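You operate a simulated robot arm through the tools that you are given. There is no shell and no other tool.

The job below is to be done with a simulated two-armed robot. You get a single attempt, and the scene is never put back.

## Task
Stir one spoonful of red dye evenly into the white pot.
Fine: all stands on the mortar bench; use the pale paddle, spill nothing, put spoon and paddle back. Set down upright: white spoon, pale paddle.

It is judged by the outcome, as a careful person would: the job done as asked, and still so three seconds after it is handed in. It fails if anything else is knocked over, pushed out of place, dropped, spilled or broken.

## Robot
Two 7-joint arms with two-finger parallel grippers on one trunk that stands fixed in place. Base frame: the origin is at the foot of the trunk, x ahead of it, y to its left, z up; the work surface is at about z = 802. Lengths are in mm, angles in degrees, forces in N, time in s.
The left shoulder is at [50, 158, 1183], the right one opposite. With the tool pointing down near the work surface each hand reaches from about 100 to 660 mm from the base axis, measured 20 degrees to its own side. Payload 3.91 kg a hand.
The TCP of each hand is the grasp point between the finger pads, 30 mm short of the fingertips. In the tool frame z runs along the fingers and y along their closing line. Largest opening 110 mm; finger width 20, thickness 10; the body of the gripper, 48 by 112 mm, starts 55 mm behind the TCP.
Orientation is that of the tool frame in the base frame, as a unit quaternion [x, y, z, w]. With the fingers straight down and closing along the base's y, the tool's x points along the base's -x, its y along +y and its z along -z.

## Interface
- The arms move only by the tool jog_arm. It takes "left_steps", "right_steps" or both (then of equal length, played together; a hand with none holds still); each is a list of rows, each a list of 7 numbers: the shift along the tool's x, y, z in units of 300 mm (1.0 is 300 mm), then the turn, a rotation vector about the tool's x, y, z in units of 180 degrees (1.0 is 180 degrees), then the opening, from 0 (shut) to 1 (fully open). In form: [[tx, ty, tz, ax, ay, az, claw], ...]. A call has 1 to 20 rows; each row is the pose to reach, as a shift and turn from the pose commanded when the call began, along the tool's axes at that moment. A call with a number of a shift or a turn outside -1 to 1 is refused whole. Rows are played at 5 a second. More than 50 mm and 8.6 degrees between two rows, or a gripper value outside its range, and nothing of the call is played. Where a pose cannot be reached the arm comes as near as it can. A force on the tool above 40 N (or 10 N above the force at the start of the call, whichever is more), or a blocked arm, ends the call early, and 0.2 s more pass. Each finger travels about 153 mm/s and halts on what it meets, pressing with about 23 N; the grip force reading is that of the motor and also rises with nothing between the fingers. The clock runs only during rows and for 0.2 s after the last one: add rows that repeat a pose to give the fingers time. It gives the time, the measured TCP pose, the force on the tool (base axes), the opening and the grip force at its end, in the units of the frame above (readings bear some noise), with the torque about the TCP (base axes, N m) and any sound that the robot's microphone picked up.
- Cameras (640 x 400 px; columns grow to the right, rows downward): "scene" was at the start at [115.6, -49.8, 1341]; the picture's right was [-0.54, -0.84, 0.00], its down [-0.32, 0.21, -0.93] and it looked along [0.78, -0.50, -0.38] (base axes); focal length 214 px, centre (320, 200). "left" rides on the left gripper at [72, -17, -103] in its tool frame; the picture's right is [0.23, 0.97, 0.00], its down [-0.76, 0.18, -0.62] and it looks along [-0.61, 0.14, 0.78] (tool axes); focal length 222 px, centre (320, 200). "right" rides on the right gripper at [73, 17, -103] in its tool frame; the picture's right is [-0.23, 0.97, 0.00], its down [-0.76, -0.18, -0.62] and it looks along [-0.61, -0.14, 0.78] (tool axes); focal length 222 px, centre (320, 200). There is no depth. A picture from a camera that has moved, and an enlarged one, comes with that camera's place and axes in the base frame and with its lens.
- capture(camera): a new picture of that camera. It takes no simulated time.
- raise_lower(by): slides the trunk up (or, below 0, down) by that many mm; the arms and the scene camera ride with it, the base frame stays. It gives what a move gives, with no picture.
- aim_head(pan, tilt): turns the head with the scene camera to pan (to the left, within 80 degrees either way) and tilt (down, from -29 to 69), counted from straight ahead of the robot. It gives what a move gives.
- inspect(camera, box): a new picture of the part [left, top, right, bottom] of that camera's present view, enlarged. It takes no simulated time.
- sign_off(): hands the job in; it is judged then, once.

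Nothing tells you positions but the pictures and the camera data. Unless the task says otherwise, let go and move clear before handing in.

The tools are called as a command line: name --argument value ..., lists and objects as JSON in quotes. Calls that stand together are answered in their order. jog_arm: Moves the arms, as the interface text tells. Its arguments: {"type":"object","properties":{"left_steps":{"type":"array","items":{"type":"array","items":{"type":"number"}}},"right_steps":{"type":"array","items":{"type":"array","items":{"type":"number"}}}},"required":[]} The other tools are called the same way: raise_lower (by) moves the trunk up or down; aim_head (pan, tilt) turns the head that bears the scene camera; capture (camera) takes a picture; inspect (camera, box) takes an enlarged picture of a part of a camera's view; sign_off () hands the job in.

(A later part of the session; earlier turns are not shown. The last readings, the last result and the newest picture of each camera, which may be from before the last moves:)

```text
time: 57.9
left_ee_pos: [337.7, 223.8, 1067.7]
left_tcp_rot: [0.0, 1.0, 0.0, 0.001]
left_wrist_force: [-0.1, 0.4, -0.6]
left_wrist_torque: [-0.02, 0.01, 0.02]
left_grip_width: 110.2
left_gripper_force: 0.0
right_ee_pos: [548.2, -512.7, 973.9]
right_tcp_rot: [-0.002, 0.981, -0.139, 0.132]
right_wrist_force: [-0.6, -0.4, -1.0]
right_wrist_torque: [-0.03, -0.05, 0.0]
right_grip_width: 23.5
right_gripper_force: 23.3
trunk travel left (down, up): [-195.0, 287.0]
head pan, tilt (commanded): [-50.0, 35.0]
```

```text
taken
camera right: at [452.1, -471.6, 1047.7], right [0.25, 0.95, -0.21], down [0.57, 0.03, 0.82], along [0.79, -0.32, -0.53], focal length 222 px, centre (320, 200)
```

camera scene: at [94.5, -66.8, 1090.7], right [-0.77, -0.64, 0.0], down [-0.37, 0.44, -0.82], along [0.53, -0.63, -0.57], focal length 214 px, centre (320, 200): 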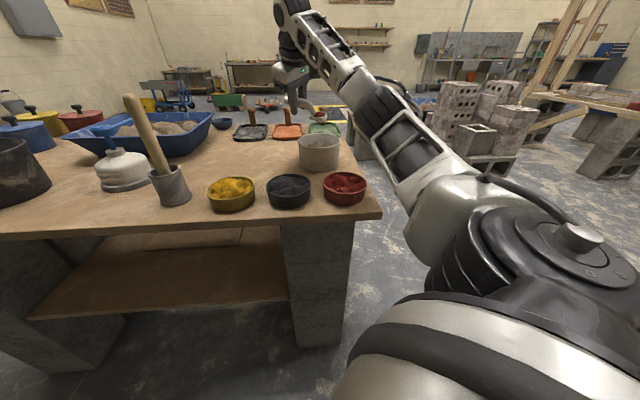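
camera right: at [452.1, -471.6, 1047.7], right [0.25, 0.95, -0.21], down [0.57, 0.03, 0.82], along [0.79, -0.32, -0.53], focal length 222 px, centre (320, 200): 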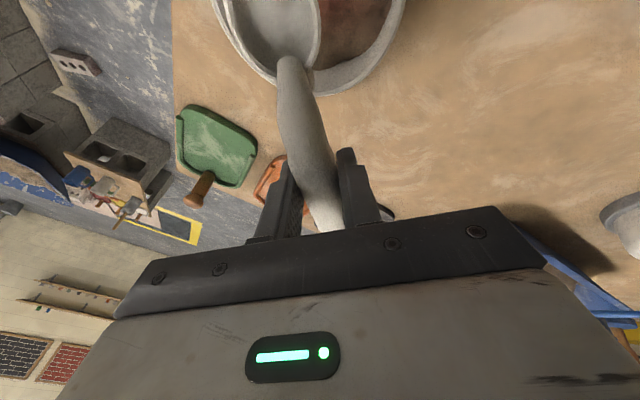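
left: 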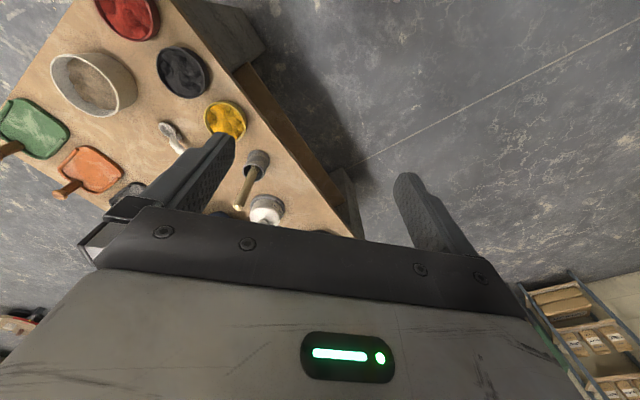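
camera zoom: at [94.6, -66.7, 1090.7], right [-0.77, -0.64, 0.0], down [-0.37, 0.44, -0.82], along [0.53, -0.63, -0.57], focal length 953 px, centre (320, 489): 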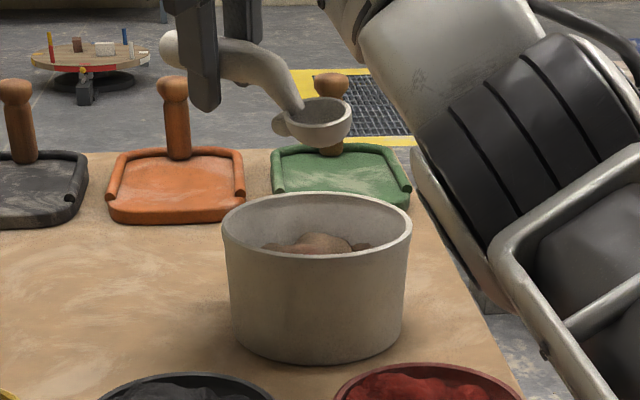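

The spoon is level and empty, and the pot holds the red dye. I'll carry the spoon back to above its original spot with the original orientation.

jog_arm --right_steps '[[-0.0304, 0.0666, 0.0086, -0.0084, -0.0087, -0.0296, 0], [-0.0608, 0.1333, 0.0171, -0.0168, -0.0175, -0.0591, 0], [-0.0912, 0.1999, 0.0257, -0.0251, -0.0262, -0.0887, 0], [-0.1216, 0.2666, 0.0342, -0.0335, -0.035, -0.1182, 0], [-0.1519, 0.3332, 0.0428, -0.0419, -0.0437, -0.1478, 0], [-0.1823, 0.3998, 0.0513, -0.0503, -0.0524, -0.1773, 0], [-0.2127, 0.4665, 0.0599, -0.0586, -0.0612, -0.2069, 0], [-0.2431, 0.5331, 0.0684, -0.067, -0.0699, -0.2364, 0], [-0.2431, 0.5331, 0.0684, -0.067, -0.0699, -0.2364, 0]]'

aim_head --pan -40 --tilt 30

capture --camera "scene"

capture --camera "right"

```text
time: 59.9
left_ee_pos: [338.3, 223.5, 1067.0]
left_tcp_rot: [0.0, 1.0, 0.0, 0.0]
left_wrist_force: [-0.1, -0.3, -0.4]
left_wrist_torque: [-0.02, 0.01, 0.0]
left_grip_width: 110.0
left_gripper_force: 0.2
right_ee_pos: [628.8, -360.7, 931.8]
right_tcp_rot: [-0.387, 0.902, -0.076, 0.178]
right_wrist_force: [0.0, -0.3, -1.0]
right_wrist_torque: [0.03, -0.03, 0.02]
right_grip_width: 23.6
right_gripper_force: 23.2
trunk travel left (down, up): [-195.0, 287.0]
head pan, tilt (commanded): [-50.0, 35.0]
```

```text
time: 60.6
left_ee_pos: [338.2, 222.1, 1067.6]
left_tcp_rot: [0.0, 1.0, 0.0, 0.0]
left_wrist_force: [-1.1, -0.5, 0.1]
left_wrist_torque: [-0.02, 0.01, 0.01]
left_grip_width: 110.2
left_gripper_force: 0.0
right_ee_pos: [629.0, -360.9, 931.4]
right_tcp_rot: [-0.387, 0.902, -0.076, 0.176]
right_wrist_force: [0.8, -0.7, -0.3]
right_wrist_torque: [0.05, -0.01, 0.02]
right_grip_width: 23.5
right_gripper_force: 23.2
trunk travel left (down, up): [-195.0, 287.0]
head pan, tilt (commanded): [-40.0, 30.0]
```

```text
taken
camera scene: at [107.1, -57.5, 1098.5], right [-0.64, -0.77, 0.0], down [-0.38, 0.32, -0.87], along [0.66, -0.56, -0.5], focal length 214 px, centre (320, 200)
```

scene: 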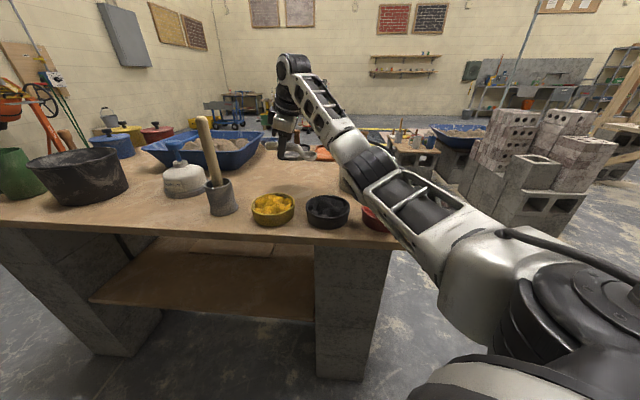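

```text
taken
camera right: at [532.3, -402.0, 1003.9], right [-0.51, 0.84, -0.21], down [0.37, 0.43, 0.82], along [0.78, 0.34, -0.53], focal length 222 px, centre (320, 200)
```

right: 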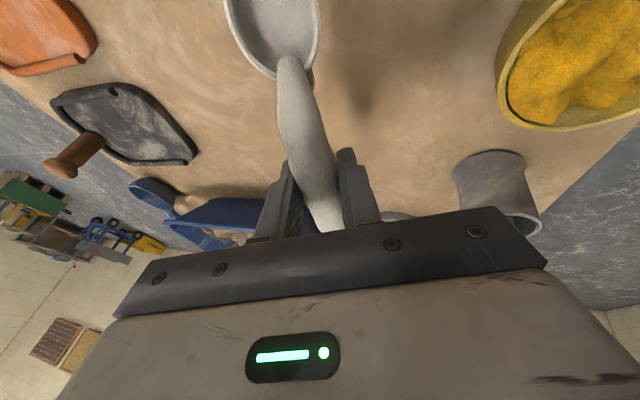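

The spoon is back above its place in the same grip, but the elbow is now in a lower posture. I'll lower in stages and watch the elbow's clearance over the black and red bowls.

jog_arm --right_steps '[[0.0144, 0.015, 0.0515, 0, 0, 0, 0], [0.0288, 0.03, 0.103, 0, 0, 0, 0], [0.0432, 0.045, 0.1545, 0, 0, 0, 0]]'

capture --camera "scene"

```text
time: 61.4
left_ee_pos: [337.8, 221.8, 1066.5]
left_tcp_rot: [0.0, 1.0, 0.0, 0.0]
left_wrist_force: [-0.5, -0.4, 0.2]
left_wrist_torque: [0.0, -0.03, 0.01]
left_grip_width: 110.1
left_gripper_force: 0.0
right_ee_pos: [631.2, -362.1, 882.4]
right_tcp_rot: [-0.385, 0.902, -0.076, 0.178]
right_wrist_force: [0.6, -0.1, -0.4]
right_wrist_torque: [0.06, -0.04, 0.01]
right_grip_width: 23.6
right_gripper_force: 22.8
trunk travel left (down, up): [-195.0, 287.0]
head pan, tilt (commanded): [-40.0, 30.0]
```

```text
taken
camera scene: at [107.2, -57.5, 1098.5], right [-0.64, -0.77, 0.0], down [-0.38, 0.32, -0.87], along [0.66, -0.56, -0.5], focal length 214 px, centre (320, 200)
```

scene: 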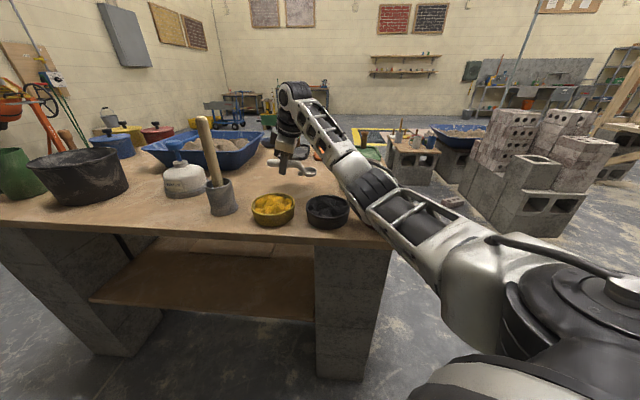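

inspect --camera "scene" --box '[280, 130, 440, 250]'

aim_head --pan -58 --tilt 40

capture --camera "scene"

```text
3.33 times, centred on (360, 190) of scene
camera zoom: at [107.2, -57.5, 1098.5], right [-0.64, -0.77, 0.0], down [-0.38, 0.32, -0.87], along [0.66, -0.56, -0.5], focal length 715 px, centre (187, 233)
```

zoom: 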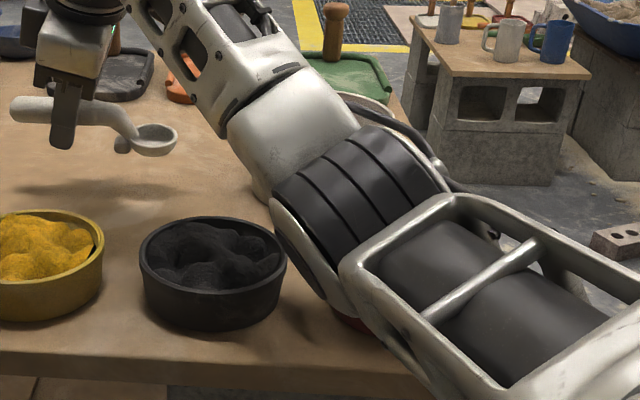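

```text
time: 62.2
left_ee_pos: [338.2, 223.6, 1068.3]
left_tcp_rot: [0.001, 1.0, 0.0, -0.001]
left_wrist_force: [-0.1, -0.7, -0.5]
left_wrist_torque: [-0.01, 0.02, 0.01]
left_grip_width: 110.2
left_gripper_force: 0.0
right_ee_pos: [629.1, -361.4, 880.7]
right_tcp_rot: [-0.386, 0.902, -0.076, 0.176]
right_wrist_force: [0.5, 0.1, -0.9]
right_wrist_torque: [0.02, -0.02, 0.03]
right_grip_width: 23.6
right_gripper_force: 22.7
trunk travel left (down, up): [-195.0, 287.0]
head pan, tilt (commanded): [-58.0, 40.0]
```

```text
taken
camera scene: at [83.0, -71.4, 1083.2], right [-0.85, -0.53, 0.0], down [-0.34, 0.54, -0.77], along [0.41, -0.65, -0.64], focal length 214 px, centre (320, 200)
```

scene: 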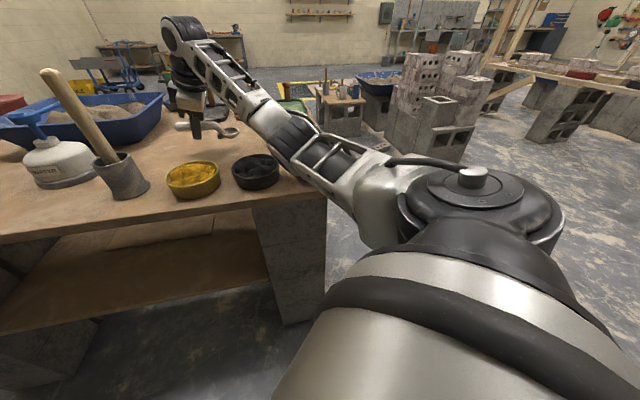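

The elbow now sits low, just in front of the red bowl, so lowering further could crowd it. I'll raise the trunk by 100 mm and then lower the hand again, which keeps the elbow higher.

raise_lower --by 100

jog_arm --right_steps '[[0.0144, 0.015, 0.0515, 0, 0, 0, 0], [0.0288, 0.03, 0.103, 0, 0, 0, 0], [0.0432, 0.045, 0.1545, 0, 0, 0, 0], [0.0576, 0.06, 0.206, 0, 0, 0, 0], [0.072, 0.075, 0.2575, 0, 0, 0, 0], [0.072, 0.075, 0.2575, 0, 0, 0, 0]]'

capture --camera "scene"

capture --camera "right"

```text
time: 63.6
left_ee_pos: [338.7, 222.5, 1167.7]
left_tcp_rot: [0.0, 1.0, 0.0, 0.0]
left_wrist_force: [-0.6, -0.3, -0.3]
left_wrist_torque: [-0.01, -0.02, 0.0]
left_grip_width: 109.9
left_gripper_force: 0.0
right_ee_pos: [629.8, -361.6, 981.0]
right_tcp_rot: [-0.386, 0.902, -0.076, 0.176]
right_wrist_force: [0.0, 0.5, -0.7]
right_wrist_torque: [0.04, -0.02, -0.03]
right_grip_width: 23.7
right_gripper_force: 22.8
trunk travel left (down, up): [-295.0, 187.0]
head pan, tilt (commanded): [-58.0, 40.0]
```

```text
time: 65.0
left_ee_pos: [338.3, 222.2, 1168.0]
left_tcp_rot: [0.001, 1.0, 0.0, 0.0]
left_wrist_force: [0.1, 0.3, 0.1]
left_wrist_torque: [-0.01, -0.03, 0.0]
left_grip_width: 110.1
left_gripper_force: 0.1
right_ee_pos: [629.8, -362.1, 897.7]
right_tcp_rot: [-0.387, 0.902, -0.075, 0.176]
right_wrist_force: [0.5, 1.2, -0.8]
right_wrist_torque: [0.02, -0.04, 0.01]
right_grip_width: 23.7
right_gripper_force: 22.7
trunk travel left (down, up): [-295.0, 187.0]
head pan, tilt (commanded): [-58.0, 40.0]
```

```text
taken
camera scene: at [82.9, -71.5, 1183.2], right [-0.85, -0.53, 0.0], down [-0.34, 0.55, -0.77], along [0.41, -0.65, -0.64], focal length 214 px, centre (320, 200)
```

scene: 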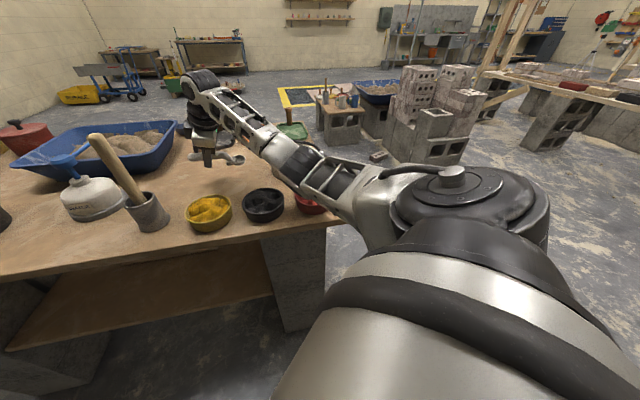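

```text
taken
camera right: at [533.6, -402.8, 970.2], right [-0.51, 0.84, -0.21], down [0.37, 0.43, 0.82], along [0.78, 0.34, -0.53], focal length 222 px, centre (320, 200)
```

right: 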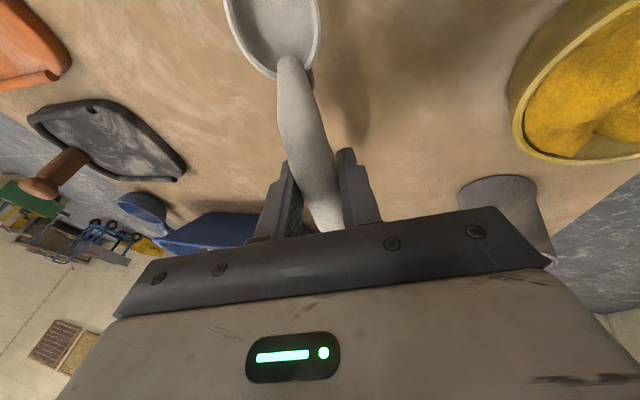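

There's more clearance now. I'll lower the spoon the last 50 mm gently onto the bench.

jog_arm --right_steps '[[0.0156, 0.0171, 0.0557, 0, 0, 0, 0], [0.029, 0.0318, 0.1036, 0, 0, 0, 0], [0.0368, 0.0403, 0.1314, 0, 0, 0, 0], [0.0411, 0.045, 0.1469, 0, 0, 0, 0], [0.0433, 0.0474, 0.1546, 0, 0, 0, 0], [0.0433, 0.0474, 0.1546, 0, 0, 0, 0]]'

aim_head --pan -40 --tilt 30

capture --camera "scene"

capture --camera "right"

```text
time: 66.4
left_ee_pos: [338.2, 222.1, 1167.9]
left_tcp_rot: [0.0, 1.0, 0.0, 0.0]
left_wrist_force: [-0.1, -0.7, 0.0]
left_wrist_torque: [0.01, 0.01, 0.01]
left_grip_width: 110.1
left_gripper_force: 0.1
right_ee_pos: [629.3, -360.9, 847.3]
right_tcp_rot: [-0.386, 0.902, -0.074, 0.177]
right_wrist_force: [-0.1, 0.1, -0.8]
right_wrist_torque: [0.04, -0.01, 0.01]
right_grip_width: 23.8
right_gripper_force: 23.4
trunk travel left (down, up): [-295.0, 187.0]
head pan, tilt (commanded): [-58.0, 40.0]
```

```text
time: 67.2
left_ee_pos: [338.3, 221.5, 1169.2]
left_tcp_rot: [0.0, 1.0, 0.0, -0.001]
left_wrist_force: [-0.1, 0.4, 0.1]
left_wrist_torque: [0.02, 0.02, -0.01]
left_grip_width: 110.1
left_gripper_force: 0.1
right_ee_pos: [628.9, -359.9, 847.5]
right_tcp_rot: [-0.386, 0.902, -0.076, 0.176]
right_wrist_force: [-0.6, -0.7, -0.9]
right_wrist_torque: [0.08, -0.02, -0.04]
right_grip_width: 23.6
right_gripper_force: 23.0
trunk travel left (down, up): [-295.0, 187.0]
head pan, tilt (commanded): [-40.0, 30.0]
```

```text
taken
camera scene: at [107.1, -57.6, 1198.5], right [-0.64, -0.77, 0.0], down [-0.38, 0.32, -0.87], along [0.66, -0.56, -0.5], focal length 214 px, centre (320, 200)
```

scene: 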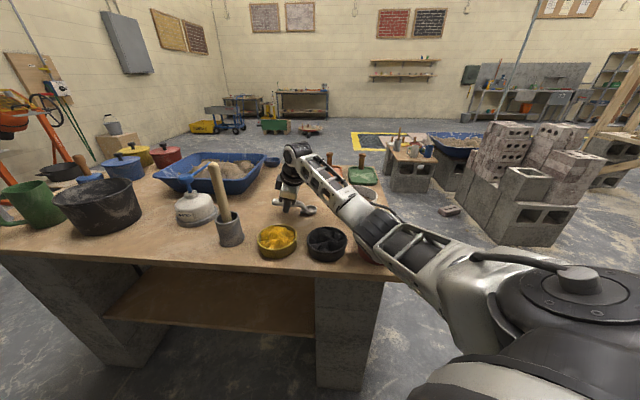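

```text
taken
camera right: at [532.8, -401.8, 920.2], right [-0.51, 0.84, -0.21], down [0.37, 0.43, 0.82], along [0.78, 0.34, -0.53], focal length 222 px, centre (320, 200)
```

right: 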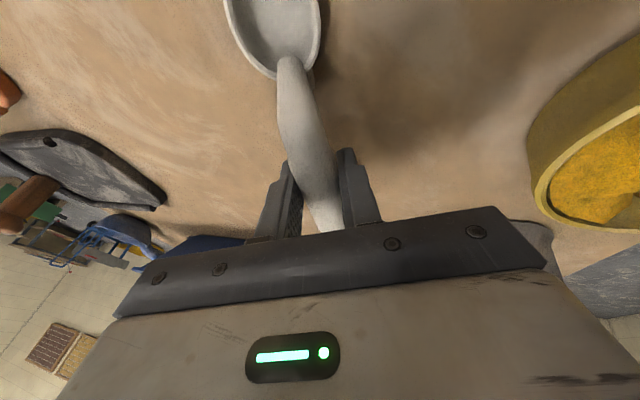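

The spoon is within a millimetre of the bench in its original place. I'll ease it down the last bit and open the fingers.

jog_arm --right_steps '[[0.0012, 0.0013, 0.0043, 0, 0, 0, 0], [0.0012, 0.0013, 0.0043, 0, 0, 0, 0], [0.0012, 0.0013, 0.0043, 0, 0, 0, 0.25], [0.0012, 0.0013, 0.0043, 0, 0, 0, 0.4], [0.0012, 0.0013, 0.0043, 0, 0, 0, 0.4], [0.0012, 0.0013, 0.0043, 0, 0, 0, 0.4]]'

capture --camera "right"

inspect --camera "scene" --box '[250, 130, 410, 250]'

```text
time: 68.6
left_ee_pos: [339.0, 223.7, 1168.4]
left_tcp_rot: [0.0, 1.0, 0.001, -0.001]
left_wrist_force: [1.0, -1.1, -0.5]
left_wrist_torque: [-0.03, 0.03, -0.01]
left_grip_width: 109.9
left_gripper_force: 0.1
right_ee_pos: [629.1, -359.7, 845.9]
right_tcp_rot: [-0.386, 0.902, -0.076, 0.176]
right_wrist_force: [-0.1, 0.3, -0.4]
right_wrist_torque: [0.0, -0.02, 0.0]
right_grip_width: 44.1
right_gripper_force: 0.1
trunk travel left (down, up): [-295.0, 187.0]
head pan, tilt (commanded): [-40.0, 30.0]
```

```text
taken
camera right: at [532.8, -401.7, 918.7], right [-0.51, 0.84, -0.21], down [0.37, 0.43, 0.82], along [0.78, 0.34, -0.53], focal length 222 px, centre (320, 200)
```

right: 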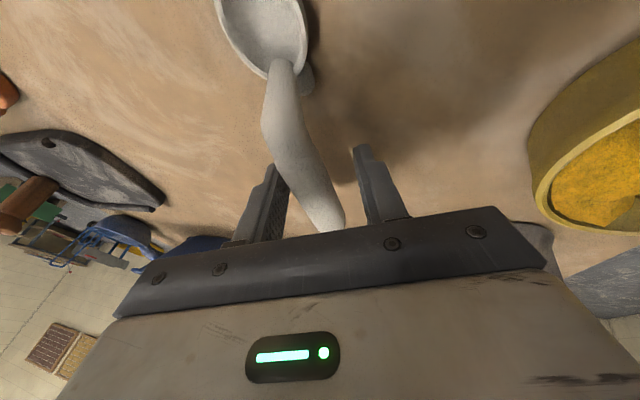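

```text
3.33 times, centred on (330, 190) of scene
camera zoom: at [107.1, -57.5, 1198.6], right [-0.64, -0.77, 0.0], down [-0.38, 0.32, -0.87], along [0.66, -0.56, -0.5], focal length 715 px, centre (287, 233)
```

zoom: 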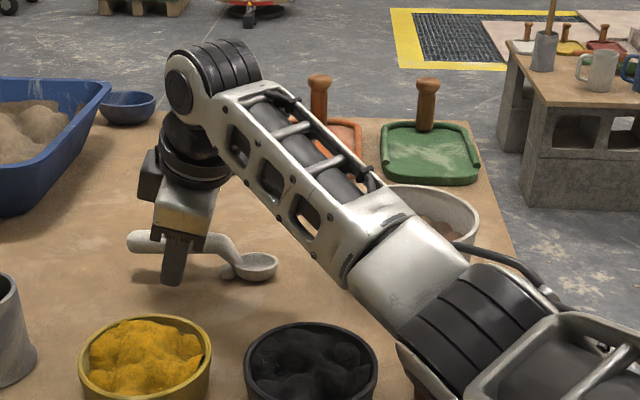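

The spoon is released and standing upright. I'll back the hand straight off along the tool axis and check the spoon.

jog_arm --right_steps '[[0, -0.003, -0.03, 0, 0, 0, 0.4], [0, -0.003, -0.1, 0, 0, 0, 0.4], [0, -0.003, -0.2, 0, 0, 0, 0.4], [0, -0.003, -0.3, 0, 0, 0, 0.4], [0, -0.003, -0.3333, 0, 0, 0, 0.4], [0, -0.003, -0.3333, 0, 0, 0, 0.4]]'

capture --camera "right"

inspect --camera "scene" --box '[250, 130, 410, 250]'

capture --camera "scene"

```text
time: 70.0
left_ee_pos: [337.9, 222.8, 1168.1]
left_tcp_rot: [-0.001, 1.0, 0.0, 0.0]
left_wrist_force: [-0.6, 0.1, 0.0]
left_wrist_torque: [0.01, 0.0, 0.0]
left_grip_width: 110.0
left_gripper_force: 0.0
right_ee_pos: [592.4, -360.9, 939.3]
right_tcp_rot: [-0.385, 0.902, -0.075, 0.178]
right_wrist_force: [0.0, -0.8, 0.6]
right_wrist_torque: [-0.01, 0.03, 0.02]
right_grip_width: 44.1
right_gripper_force: 0.1
trunk travel left (down, up): [-295.0, 187.0]
head pan, tilt (commanded): [-40.0, 30.0]
```

```text
taken
camera right: at [496.0, -402.7, 1012.7], right [-0.51, 0.84, -0.21], down [0.37, 0.43, 0.82], along [0.78, 0.34, -0.53], focal length 222 px, centre (320, 200)
```

right: 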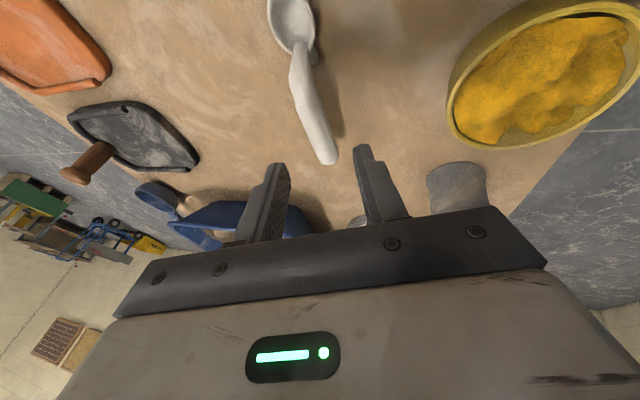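

```text
3.33 times, centred on (330, 190) of scene
camera zoom: at [107.1, -57.5, 1198.5], right [-0.64, -0.77, 0.0], down [-0.38, 0.32, -0.87], along [0.66, -0.56, -0.5], focal length 715 px, centre (287, 233)
```

zoom: 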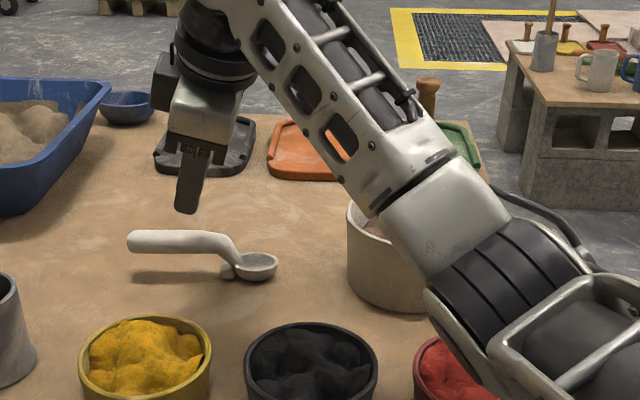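

```text
taken
camera scene: at [107.1, -57.5, 1198.5], right [-0.64, -0.77, 0.0], down [-0.38, 0.32, -0.87], along [0.66, -0.56, -0.5], focal length 214 px, centre (320, 200)
```

scene: 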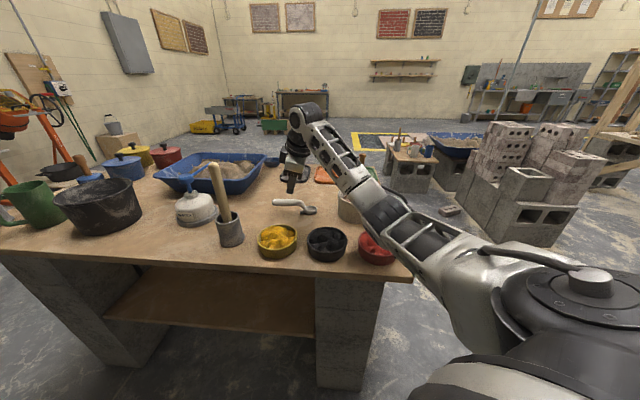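

The spoon is back upright on the bench, about 1 cm from where it started, and the hand is clear. Next is the pale paddle, so I'll measure it and its holder.

inspect --camera "scene" --box '[180, 150, 270, 260]'

inspect --camera "right" --box '[380, 130, 540, 230]'

capture --camera "left"

```text
3.64 times, centred on (225, 205) of scene
camera zoom: at [107.1, -57.5, 1198.5], right [-0.64, -0.77, 0.0], down [-0.38, 0.32, -0.87], along [0.66, -0.56, -0.5], focal length 780 px, centre (666, 182)
```

zoom: 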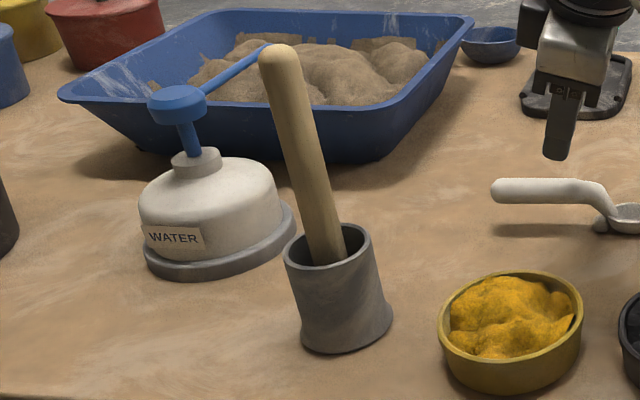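

```text
4.00 times, centred on (460, 180) of right
camera zoom: at [496.0, -402.7, 1012.7], right [-0.51, 0.84, -0.21], down [0.37, 0.43, 0.82], along [0.78, 0.34, -0.53], focal length 888 px, centre (-240, 280)
```

zoom: 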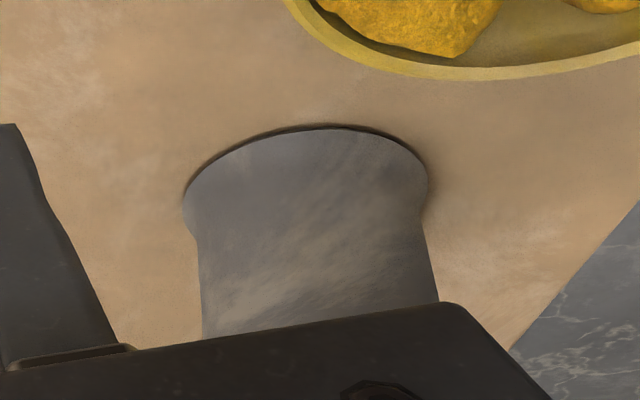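

```text
taken
camera left: at [265.2, 205.5, 1272.2], right [-0.23, 0.97, 0.0], down [0.76, 0.18, 0.62], along [0.61, 0.14, -0.78], focal length 222 px, centre (320, 200)
```

left: 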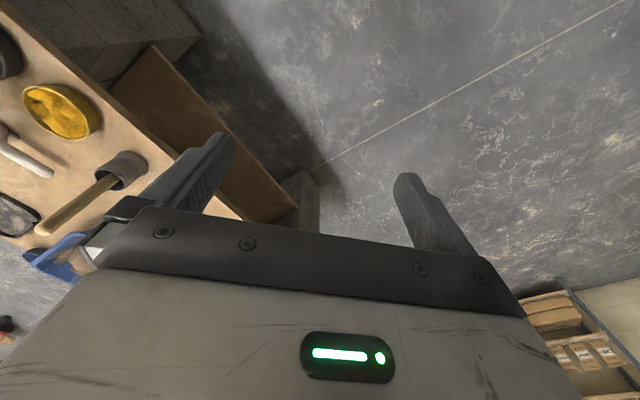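

inspect --camera "left" --box '[0, 120, 180, 250]'

inspect --camera "scene" --box '[200, 150, 260, 250]'

```text
3.08 times, centred on (90, 185) of left
camera zoom: at [265.2, 205.5, 1272.2], right [-0.23, 0.97, 0.0], down [0.76, 0.18, 0.62], along [0.61, 0.14, -0.78], focal length 684 px, centre (1028, 246)
```

zoom: 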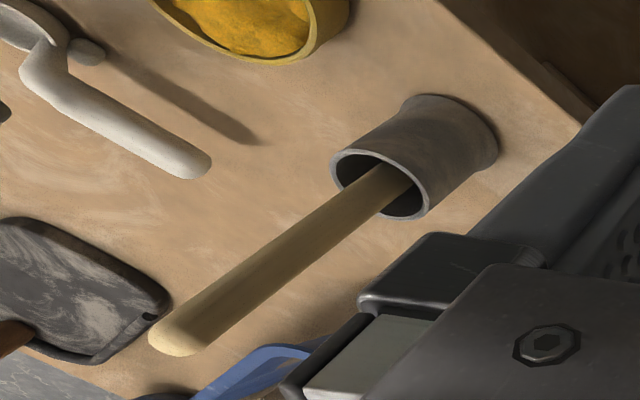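

```text
4.00 times, centred on (230, 200) of scene
camera zoom: at [107.1, -57.5, 1198.5], right [-0.64, -0.77, 0.0], down [-0.38, 0.32, -0.87], along [0.66, -0.56, -0.5], focal length 858 px, centre (680, 200)
```

zoom: 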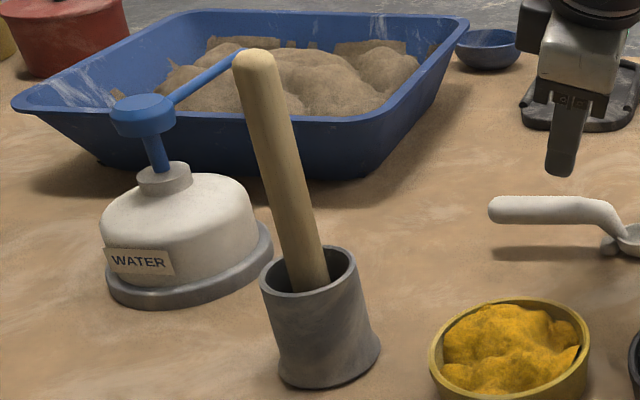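

The paddle is a round stick about 25 mm thick, standing almost vertical at (627,-172). Its top is at z≈1018 and the holder rim at z≈875. I'll move to a pre-grasp pose behind and above it, with the tool tilted 45° and the fingers open, closing horizontally.

jog_arm --right_steps '[[-0.0513, 0.0382, -0.0392, -0.0063, -0.0194, 0.011, 0.4], [-0.1027, 0.0764, -0.0783, -0.0126, -0.0388, 0.0219, 0.5], [-0.154, 0.1146, -0.1175, -0.0189, -0.0581, 0.0329, 0.62], [-0.2054, 0.1529, -0.1567, -0.0252, -0.0775, 0.0439, 0.62], [-0.2567, 0.1911, -0.1958, -0.0315, -0.0969, 0.0548, 0.62], [-0.308, 0.2293, -0.235, -0.0378, -0.1163, 0.0658, 0.62], [-0.3594, 0.2675, -0.2741, -0.0441, -0.1356, 0.0767, 0.62], [-0.4107, 0.3057, -0.3133, -0.0504, -0.155, 0.0877, 0.62], [-0.4107, 0.3057, -0.3133, -0.0504, -0.155, 0.0877, 0.62]]'

capture --camera "right"

capture --camera "scene"

```text
time: 72.0
left_ee_pos: [339.3, 223.4, 1167.8]
left_tcp_rot: [0.001, 1.0, 0.0, 0.0]
left_wrist_force: [-0.1, 0.4, 0.2]
left_wrist_torque: [-0.03, -0.01, 0.03]
left_grip_width: 110.1
left_gripper_force: 0.0
right_ee_pos: [574.5, -209.3, 1033.9]
right_tcp_rot: [-0.278, 0.881, 0.115, 0.366]
right_wrist_force: [0.9, 0.8, 0.6]
right_wrist_torque: [0.0, -0.03, 0.02]
right_grip_width: 68.0
right_gripper_force: 0.0
trunk travel left (down, up): [-295.0, 187.0]
head pan, tilt (commanded): [-40.0, 30.0]
```

```text
taken
camera right: at [462.5, -266.8, 1056.2], right [-0.43, 0.89, 0.16], down [0.18, -0.09, 0.98], along [0.89, 0.45, -0.12], focal length 222 px, centre (320, 200)
```

right: 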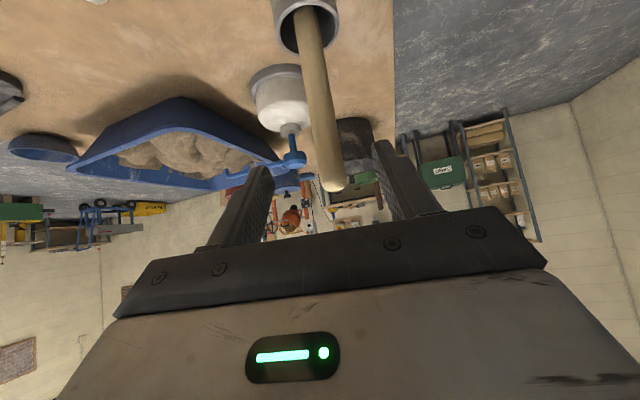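

```text
taken
camera scene: at [107.1, -57.4, 1198.6], right [-0.64, -0.77, 0.0], down [-0.38, 0.32, -0.87], along [0.66, -0.56, -0.5], focal length 214 px, centre (320, 200)
```

scene: 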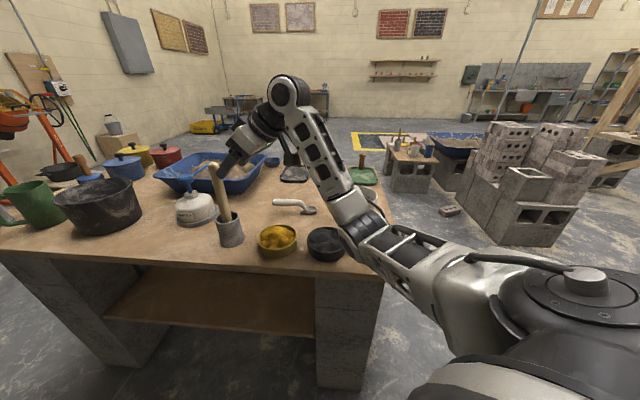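

The paddle is centred on the approach line. I'll advance along the tool axis until it sits between the pads.

jog_arm --right_steps '[[0, 0.0003, 0.06, 0, 0, 0, 0.62], [0, 0.0007, 0.12, 0, 0, 0, 0.62], [-0.0005, 0.001, 0.18, 0, 0, 0, 0.62], [-0.0008, 0.0013, 0.24, 0, 0, 0, 0.62], [-0.001, 0.0017, 0.3023, 0, 0, 0, 0.62], [-0.001, 0.0017, 0.3023, 0, 0, 0, 0.62]]'

capture --camera "right"

inspect --camera "scene" --box '[170, 110, 330, 260]'

```text
time: 73.4
left_ee_pos: [337.9, 223.3, 1167.9]
left_tcp_rot: [0.0, 1.0, 0.0, 0.0]
left_wrist_force: [0.4, -0.7, -0.1]
left_wrist_torque: [0.01, -0.04, -0.01]
left_grip_width: 110.0
left_gripper_force: 0.0
right_ee_pos: [628.3, -171.9, 968.8]
right_tcp_rot: [-0.279, 0.881, 0.114, 0.366]
right_wrist_force: [-0.1, -0.4, -1.0]
right_wrist_torque: [0.0, -0.02, -0.03]
right_grip_width: 68.2
right_gripper_force: 0.1
trunk travel left (down, up): [-295.0, 187.0]
head pan, tilt (commanded): [-40.0, 30.0]
```

```text
taken
camera right: at [515.8, -229.5, 991.7], right [-0.43, 0.89, 0.16], down [0.18, -0.09, 0.98], along [0.89, 0.45, -0.12], focal length 222 px, centre (320, 200)
```

right: 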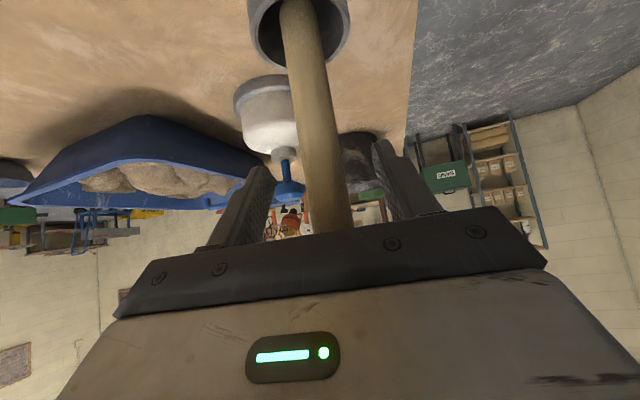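

```text
2.67 times, centred on (250, 185) of scene
camera zoom: at [107.1, -57.4, 1198.6], right [-0.64, -0.77, 0.0], down [-0.38, 0.32, -0.87], along [0.66, -0.56, -0.5], focal length 572 px, centre (507, 240)
```

zoom: 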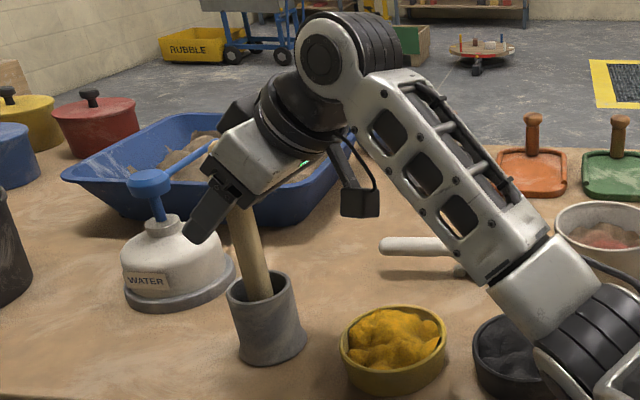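

The paddle is centred between the pads, so I'll close on it.

jog_arm --right_steps '[[0, 0, 0, 0, 0, 0, 0.4], [0, 0, 0, 0, 0, 0, 0.28], [0, 0, 0, 0, 0, 0, 0.0], [0, 0, 0, 0, 0, 0, 0.0], [0, 0, 0, 0, 0, 0, 0.0]]'

capture --camera "right"

inspect --camera "scene" --box '[170, 110, 330, 260]'

```text
time: 74.6
left_ee_pos: [337.5, 221.8, 1168.0]
left_tcp_rot: [0.0, 1.0, 0.0, 0.0]
left_wrist_force: [-0.4, -0.8, -1.1]
left_wrist_torque: [0.01, -0.03, 0.01]
left_grip_width: 110.3
left_gripper_force: 0.1
right_ee_pos: [627.1, -172.2, 970.7]
right_tcp_rot: [-0.279, 0.88, 0.114, 0.367]
right_wrist_force: [1.3, 1.5, 0.7]
right_wrist_torque: [0.12, 0.04, 0.0]
right_grip_width: 21.8
right_gripper_force: 23.2
trunk travel left (down, up): [-295.0, 187.0]
head pan, tilt (commanded): [-40.0, 30.0]
```

```text
taken
camera right: at [515.6, -229.6, 992.2], right [-0.43, 0.89, 0.16], down [0.18, -0.09, 0.98], along [0.89, 0.45, -0.12], focal length 222 px, centre (320, 200)
```

right: 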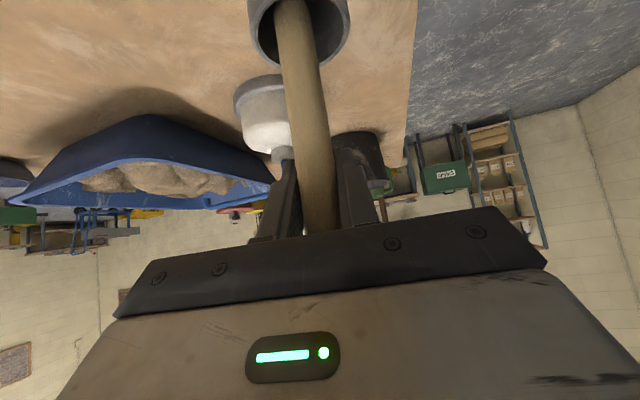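

```text
2.67 times, centred on (250, 185) of scene
camera zoom: at [107.0, -57.4, 1198.6], right [-0.64, -0.77, 0.0], down [-0.38, 0.32, -0.87], along [0.66, -0.56, -0.5], focal length 572 px, centre (507, 240)
```

zoom: 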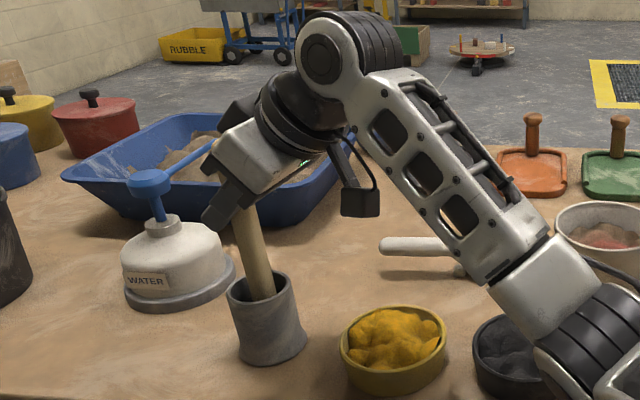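

The paddle is gripped, with the fingers at 21.8 mm. I'll lift it straight up out of the holder slowly.

jog_arm --right_steps '[[-0.0236, 0, -0.0236, 0, 0, 0, 0], [-0.0589, 0, -0.0589, 0, 0, 0, 0], [-0.0943, 0, -0.0943, 0, 0, 0, 0], [-0.1297, 0, -0.1297, 0, 0, 0, 0], [-0.165, 0, -0.165, 0, 0, 0, 0], [-0.2004, 0, -0.2004, 0, 0, 0, 0], [-0.2357, 0, -0.2357, 0, 0, 0, 0], [-0.2593, 0, -0.2593, 0, 0, 0, 0], [-0.2593, 0, -0.2593, 0, 0, 0, 0]]'

capture --camera "right"

inspect --camera "scene" --box '[170, 90, 330, 260]'

```text
time: 76.6
left_ee_pos: [337.9, 223.1, 1168.5]
left_tcp_rot: [0.0, 1.0, 0.0, 0.0]
left_wrist_force: [0.1, -0.2, -0.4]
left_wrist_torque: [-0.04, 0.0, 0.04]
left_grip_width: 109.8
left_gripper_force: 0.1
right_ee_pos: [627.4, -171.1, 1079.9]
right_tcp_rot: [-0.279, 0.88, 0.115, 0.366]
right_wrist_force: [0.0, 0.5, -0.8]
right_wrist_torque: [0.01, 0.04, 0.01]
right_grip_width: 21.6
right_gripper_force: 22.8
trunk travel left (down, up): [-295.0, 187.0]
head pan, tilt (commanded): [-40.0, 30.0]
```

```text
taken
camera right: at [515.5, -229.4, 1102.1], right [-0.43, 0.89, 0.16], down [0.18, -0.09, 0.98], along [0.89, 0.45, -0.12], focal length 222 px, centre (320, 200)
```

right: 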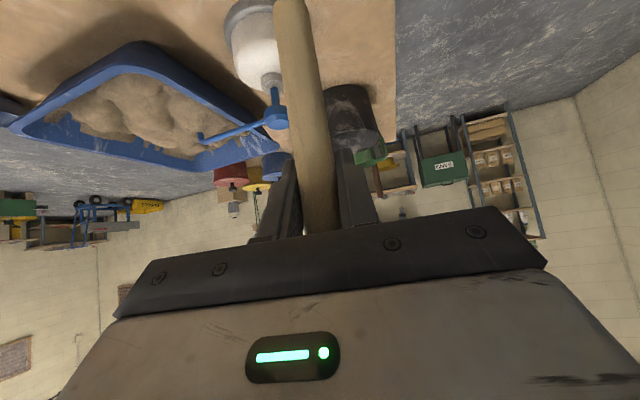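

```text
2.35 times, centred on (250, 175) of scene
camera zoom: at [107.1, -57.5, 1198.5], right [-0.64, -0.77, 0.0], down [-0.38, 0.32, -0.87], along [0.66, -0.56, -0.5], focal length 505 px, centre (485, 259)
```

zoom: 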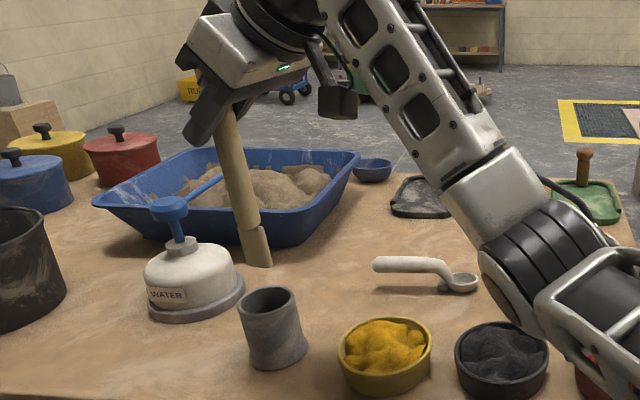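

The paddle is out, with its blade end about 159 mm below the TCP, and the holder stayed put. I'll carry it upright at this height to above the white pot, turning the hand to suit the arm.

jog_arm --right_steps '[[0.038, -0.0322, -0.038, 0.0108, 0, 0.0108, 0], [0.1013, -0.0857, -0.1013, 0.0288, 0, 0.0288, 0], [0.1689, -0.1429, -0.1689, 0.048, 0, 0.048, 0], [0.2364, -0.2, -0.2364, 0.0672, 0, 0.0672, 0], [0.304, -0.2572, -0.304, 0.0864, 0, 0.0864, 0], [0.3715, -0.3144, -0.3715, 0.1057, 0, 0.1057, 0], [0.4391, -0.3715, -0.4391, 0.1249, 0, 0.1249, 0], [0.5066, -0.4287, -0.5066, 0.1441, 0, 0.1441, 0], [0.5742, -0.4858, -0.5742, 0.1633, 0, 0.1633, 0], [0.6417, -0.543, -0.6417, 0.1825, 0, 0.1825, 0], [0.7008, -0.593, -0.7008, 0.1993, 0, 0.1993, 0], [0.743, -0.6287, -0.743, 0.2113, 0, 0.2113, 0], [0.7599, -0.643, -0.7599, 0.2161, 0, 0.2161, 0], [0.7599, -0.643, -0.7599, 0.2161, 0, 0.2161, 0]]'

capture --camera "scene"

capture --camera "right"

```text
time: 79.6
left_ee_pos: [337.7, 223.1, 1167.7]
left_tcp_rot: [0.001, 1.0, -0.001, 0.0]
left_wrist_force: [0.4, 0.0, 0.4]
left_wrist_torque: [0.06, 0.01, 0.01]
left_grip_width: 110.2
left_gripper_force: 0.1
right_ee_pos: [472.3, -515.4, 1079.6]
right_tcp_rot: [0.159, 0.909, -0.065, 0.379]
right_wrist_force: [0.0, 0.0, -1.0]
right_wrist_torque: [-0.02, 0.01, -0.01]
right_grip_width: 21.5
right_gripper_force: 23.5
trunk travel left (down, up): [-295.0, 187.0]
head pan, tilt (commanded): [-40.0, 30.0]
```

```text
taken
camera scene: at [107.1, -57.5, 1198.5], right [-0.64, -0.77, 0.0], down [-0.38, 0.32, -0.87], along [0.66, -0.56, -0.5], focal length 214 px, centre (320, 200)
```

scene: 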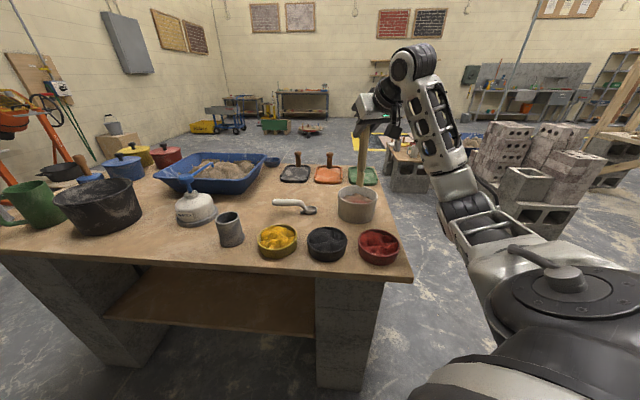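

```text
taken
camera right: at [362.3, -457.1, 1101.1], right [0.48, 0.86, 0.16], down [0.03, -0.2, 0.98], along [0.88, -0.47, -0.12], focal length 222 px, centre (320, 200)
```

right: 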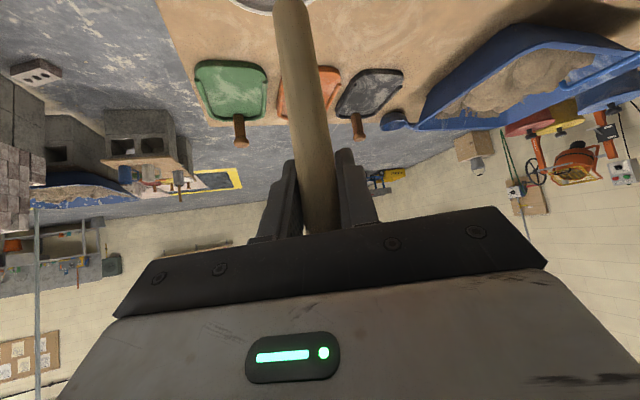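

The paddle hangs over the pot and the elbow is off to the right of the bench. I'll zoom in to check alignment before lowering.

inspect --camera "scene" --box '[310, 90, 410, 230]'

inspect --camera "scene" --box '[325, 160, 390, 225]'

```text
2.86 times, centred on (360, 160) of scene
camera zoom: at [107.1, -57.5, 1198.5], right [-0.64, -0.77, 0.0], down [-0.38, 0.32, -0.87], along [0.66, -0.56, -0.5], focal length 613 px, centre (206, 314)
```

zoom: 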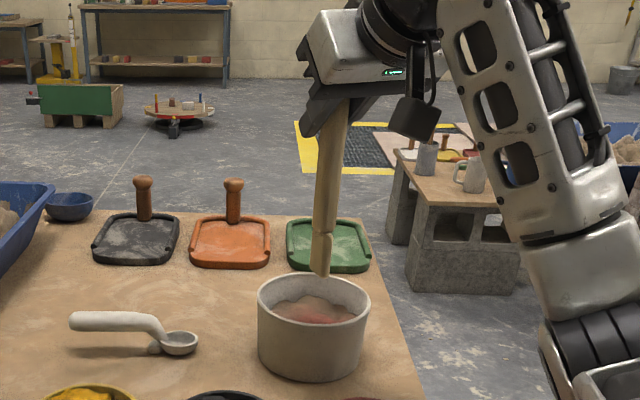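

```text
6.15 times, centred on (358, 192) of scene
camera zoom: at [107.1, -57.5, 1198.5], right [-0.64, -0.77, 0.0], down [-0.38, 0.32, -0.87], along [0.66, -0.56, -0.5], focal length 1320 px, centre (89, 246)
```

zoom: 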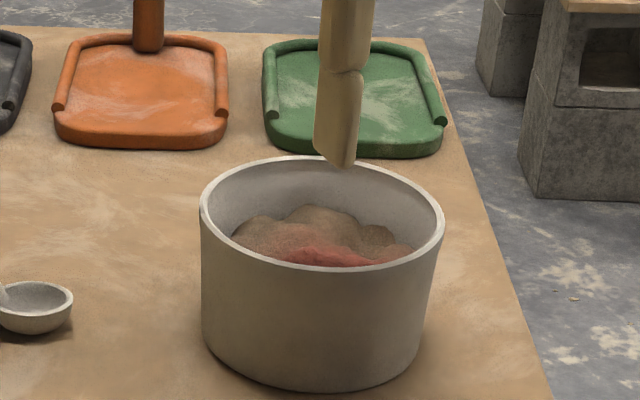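

The paddle hangs vertical over the centre of the pot, and the red patch sits near the middle of the mix. I'll lower the blade into it, watching for contact with the floor.

jog_arm --right_steps '[[0.043, 0, 0.05, 0, 0, 0, 0], [0.0904, 0, 0.0981, 0, 0, 0, 0], [0.1377, 0, 0.145, 0, 0, 0, 0], [0.1732, 0, 0.1801, 0, 0, 0, 0], [0.2039, 0, 0.2106, 0, 0, 0, 0], [0.2252, 0, 0.2317, 0, 0, 0, 0], [0.2252, 0, 0.2317, 0, 0, 0, 0]]'

capture --camera "scene"

inspect --camera "scene" --box '[325, 150, 390, 225]'

```text
time: 81.2
left_ee_pos: [338.4, 223.0, 1168.1]
left_tcp_rot: [0.0, 1.0, 0.0, 0.0]
left_wrist_force: [-0.3, -0.6, 0.9]
left_wrist_torque: [0.01, 0.01, -0.01]
left_grip_width: 109.9
left_gripper_force: 0.0
right_ee_pos: [474.5, -514.0, 981.6]
right_tcp_rot: [0.16, 0.909, -0.066, 0.378]
right_wrist_force: [0.1, 0.2, -0.8]
right_wrist_torque: [0.02, 0.0, -0.01]
right_grip_width: 21.4
right_gripper_force: 23.2
trunk travel left (down, up): [-295.0, 187.0]
head pan, tilt (commanded): [-40.0, 30.0]
```

```text
taken
camera scene: at [107.1, -57.5, 1198.5], right [-0.64, -0.77, 0.0], down [-0.38, 0.32, -0.87], along [0.66, -0.56, -0.5], focal length 214 px, centre (320, 200)
```

scene: 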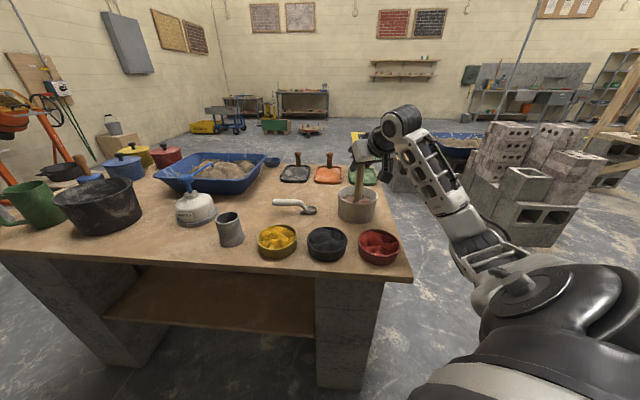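

```text
5.33 times, centred on (358, 188) of scene
camera zoom: at [107.1, -57.5, 1198.5], right [-0.64, -0.77, 0.0], down [-0.38, 0.32, -0.87], along [0.66, -0.56, -0.5], focal length 1144 px, centre (120, 267)
```

zoom: 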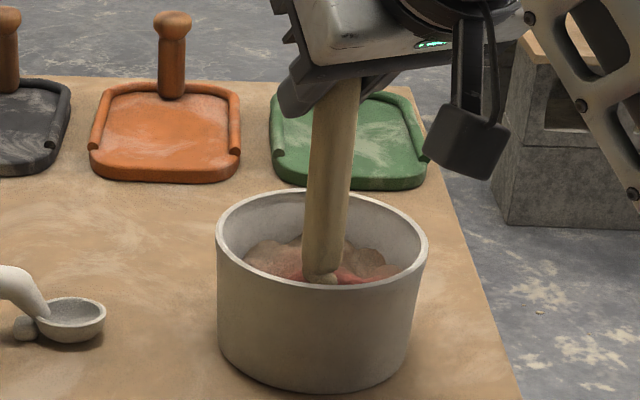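

The blade is in the mix with no contact force. I'll stir in gentle circles of 26 mm radius.

jog_arm --right_steps '[[-0.0169, 0.0148, 0.0406, 0, 0, 0, 0], [-0.0455, 0.0295, 0.0694, 0, 0, 0, 0], [-0.0223, 0.0718, 0.0461, 0, 0, 0, 0], [0.014, 0.0866, 0.0097, 0, 0, 0, 0], [0.0494, 0.0684, -0.026, 0, 0, 0, 0], [0.0704, 0.024, -0.0473, 0, 0, 0, 0], [0.0691, -0.0295, -0.046, 0, 0, 0, 0], [0.0459, -0.0718, -0.0227, 0, 0, 0, 0], [0.0096, -0.0866, 0.0137, 0, 0, 0, 0], [-0.0258, -0.0684, 0.0494, 0, 0, 0, 0], [-0.0468, -0.024, 0.0707, 0, 0, 0, 0], [-0.0455, 0.0295, 0.0694, 0, 0, 0, 0], [-0.0223, 0.0718, 0.0461, 0, 0, 0, 0], [0.014, 0.0866, 0.0097, 0, 0, 0, 0], [0.0494, 0.0684, -0.026, 0, 0, 0, 0], [0.0704, 0.024, -0.0473, 0, 0, 0, 0], [0.0691, -0.0295, -0.046, 0, 0, 0, 0], [0.0459, -0.0718, -0.0227, 0, 0, 0, 0], [0.0096, -0.0866, 0.0137, 0, 0, 0, 0], [0.0118, 0, 0.0117, 0, 0, 0, 0]]'

inspect --camera "scene" --box '[325, 150, 390, 225]'

```text
time: 85.4
left_ee_pos: [338.0, 223.6, 1169.0]
left_tcp_rot: [0.0, 1.0, 0.001, 0.0]
left_wrist_force: [-0.3, -0.1, 0.7]
left_wrist_torque: [-0.03, 0.01, -0.04]
left_grip_width: 110.0
left_gripper_force: 0.1
right_ee_pos: [476.2, -514.0, 977.1]
right_tcp_rot: [0.16, 0.909, -0.067, 0.378]
right_wrist_force: [0.8, 0.5, -0.9]
right_wrist_torque: [0.0, 0.0, 0.01]
right_grip_width: 21.7
right_gripper_force: 23.6
trunk travel left (down, up): [-295.0, 187.0]
head pan, tilt (commanded): [-40.0, 30.0]
```

```text
5.33 times, centred on (358, 188) of scene
camera zoom: at [107.2, -57.4, 1198.5], right [-0.64, -0.77, 0.0], down [-0.38, 0.32, -0.87], along [0.66, -0.56, -0.5], focal length 1144 px, centre (120, 267)
```

zoom: 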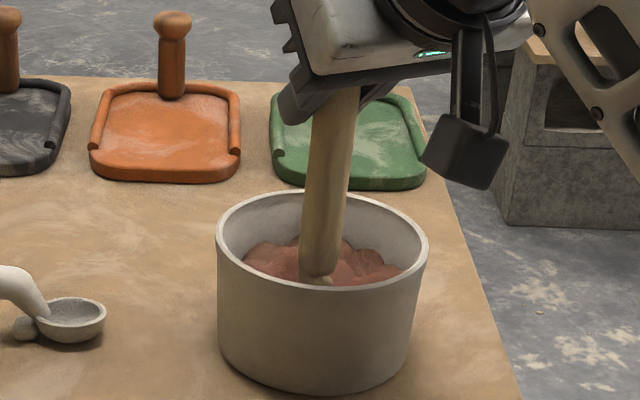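

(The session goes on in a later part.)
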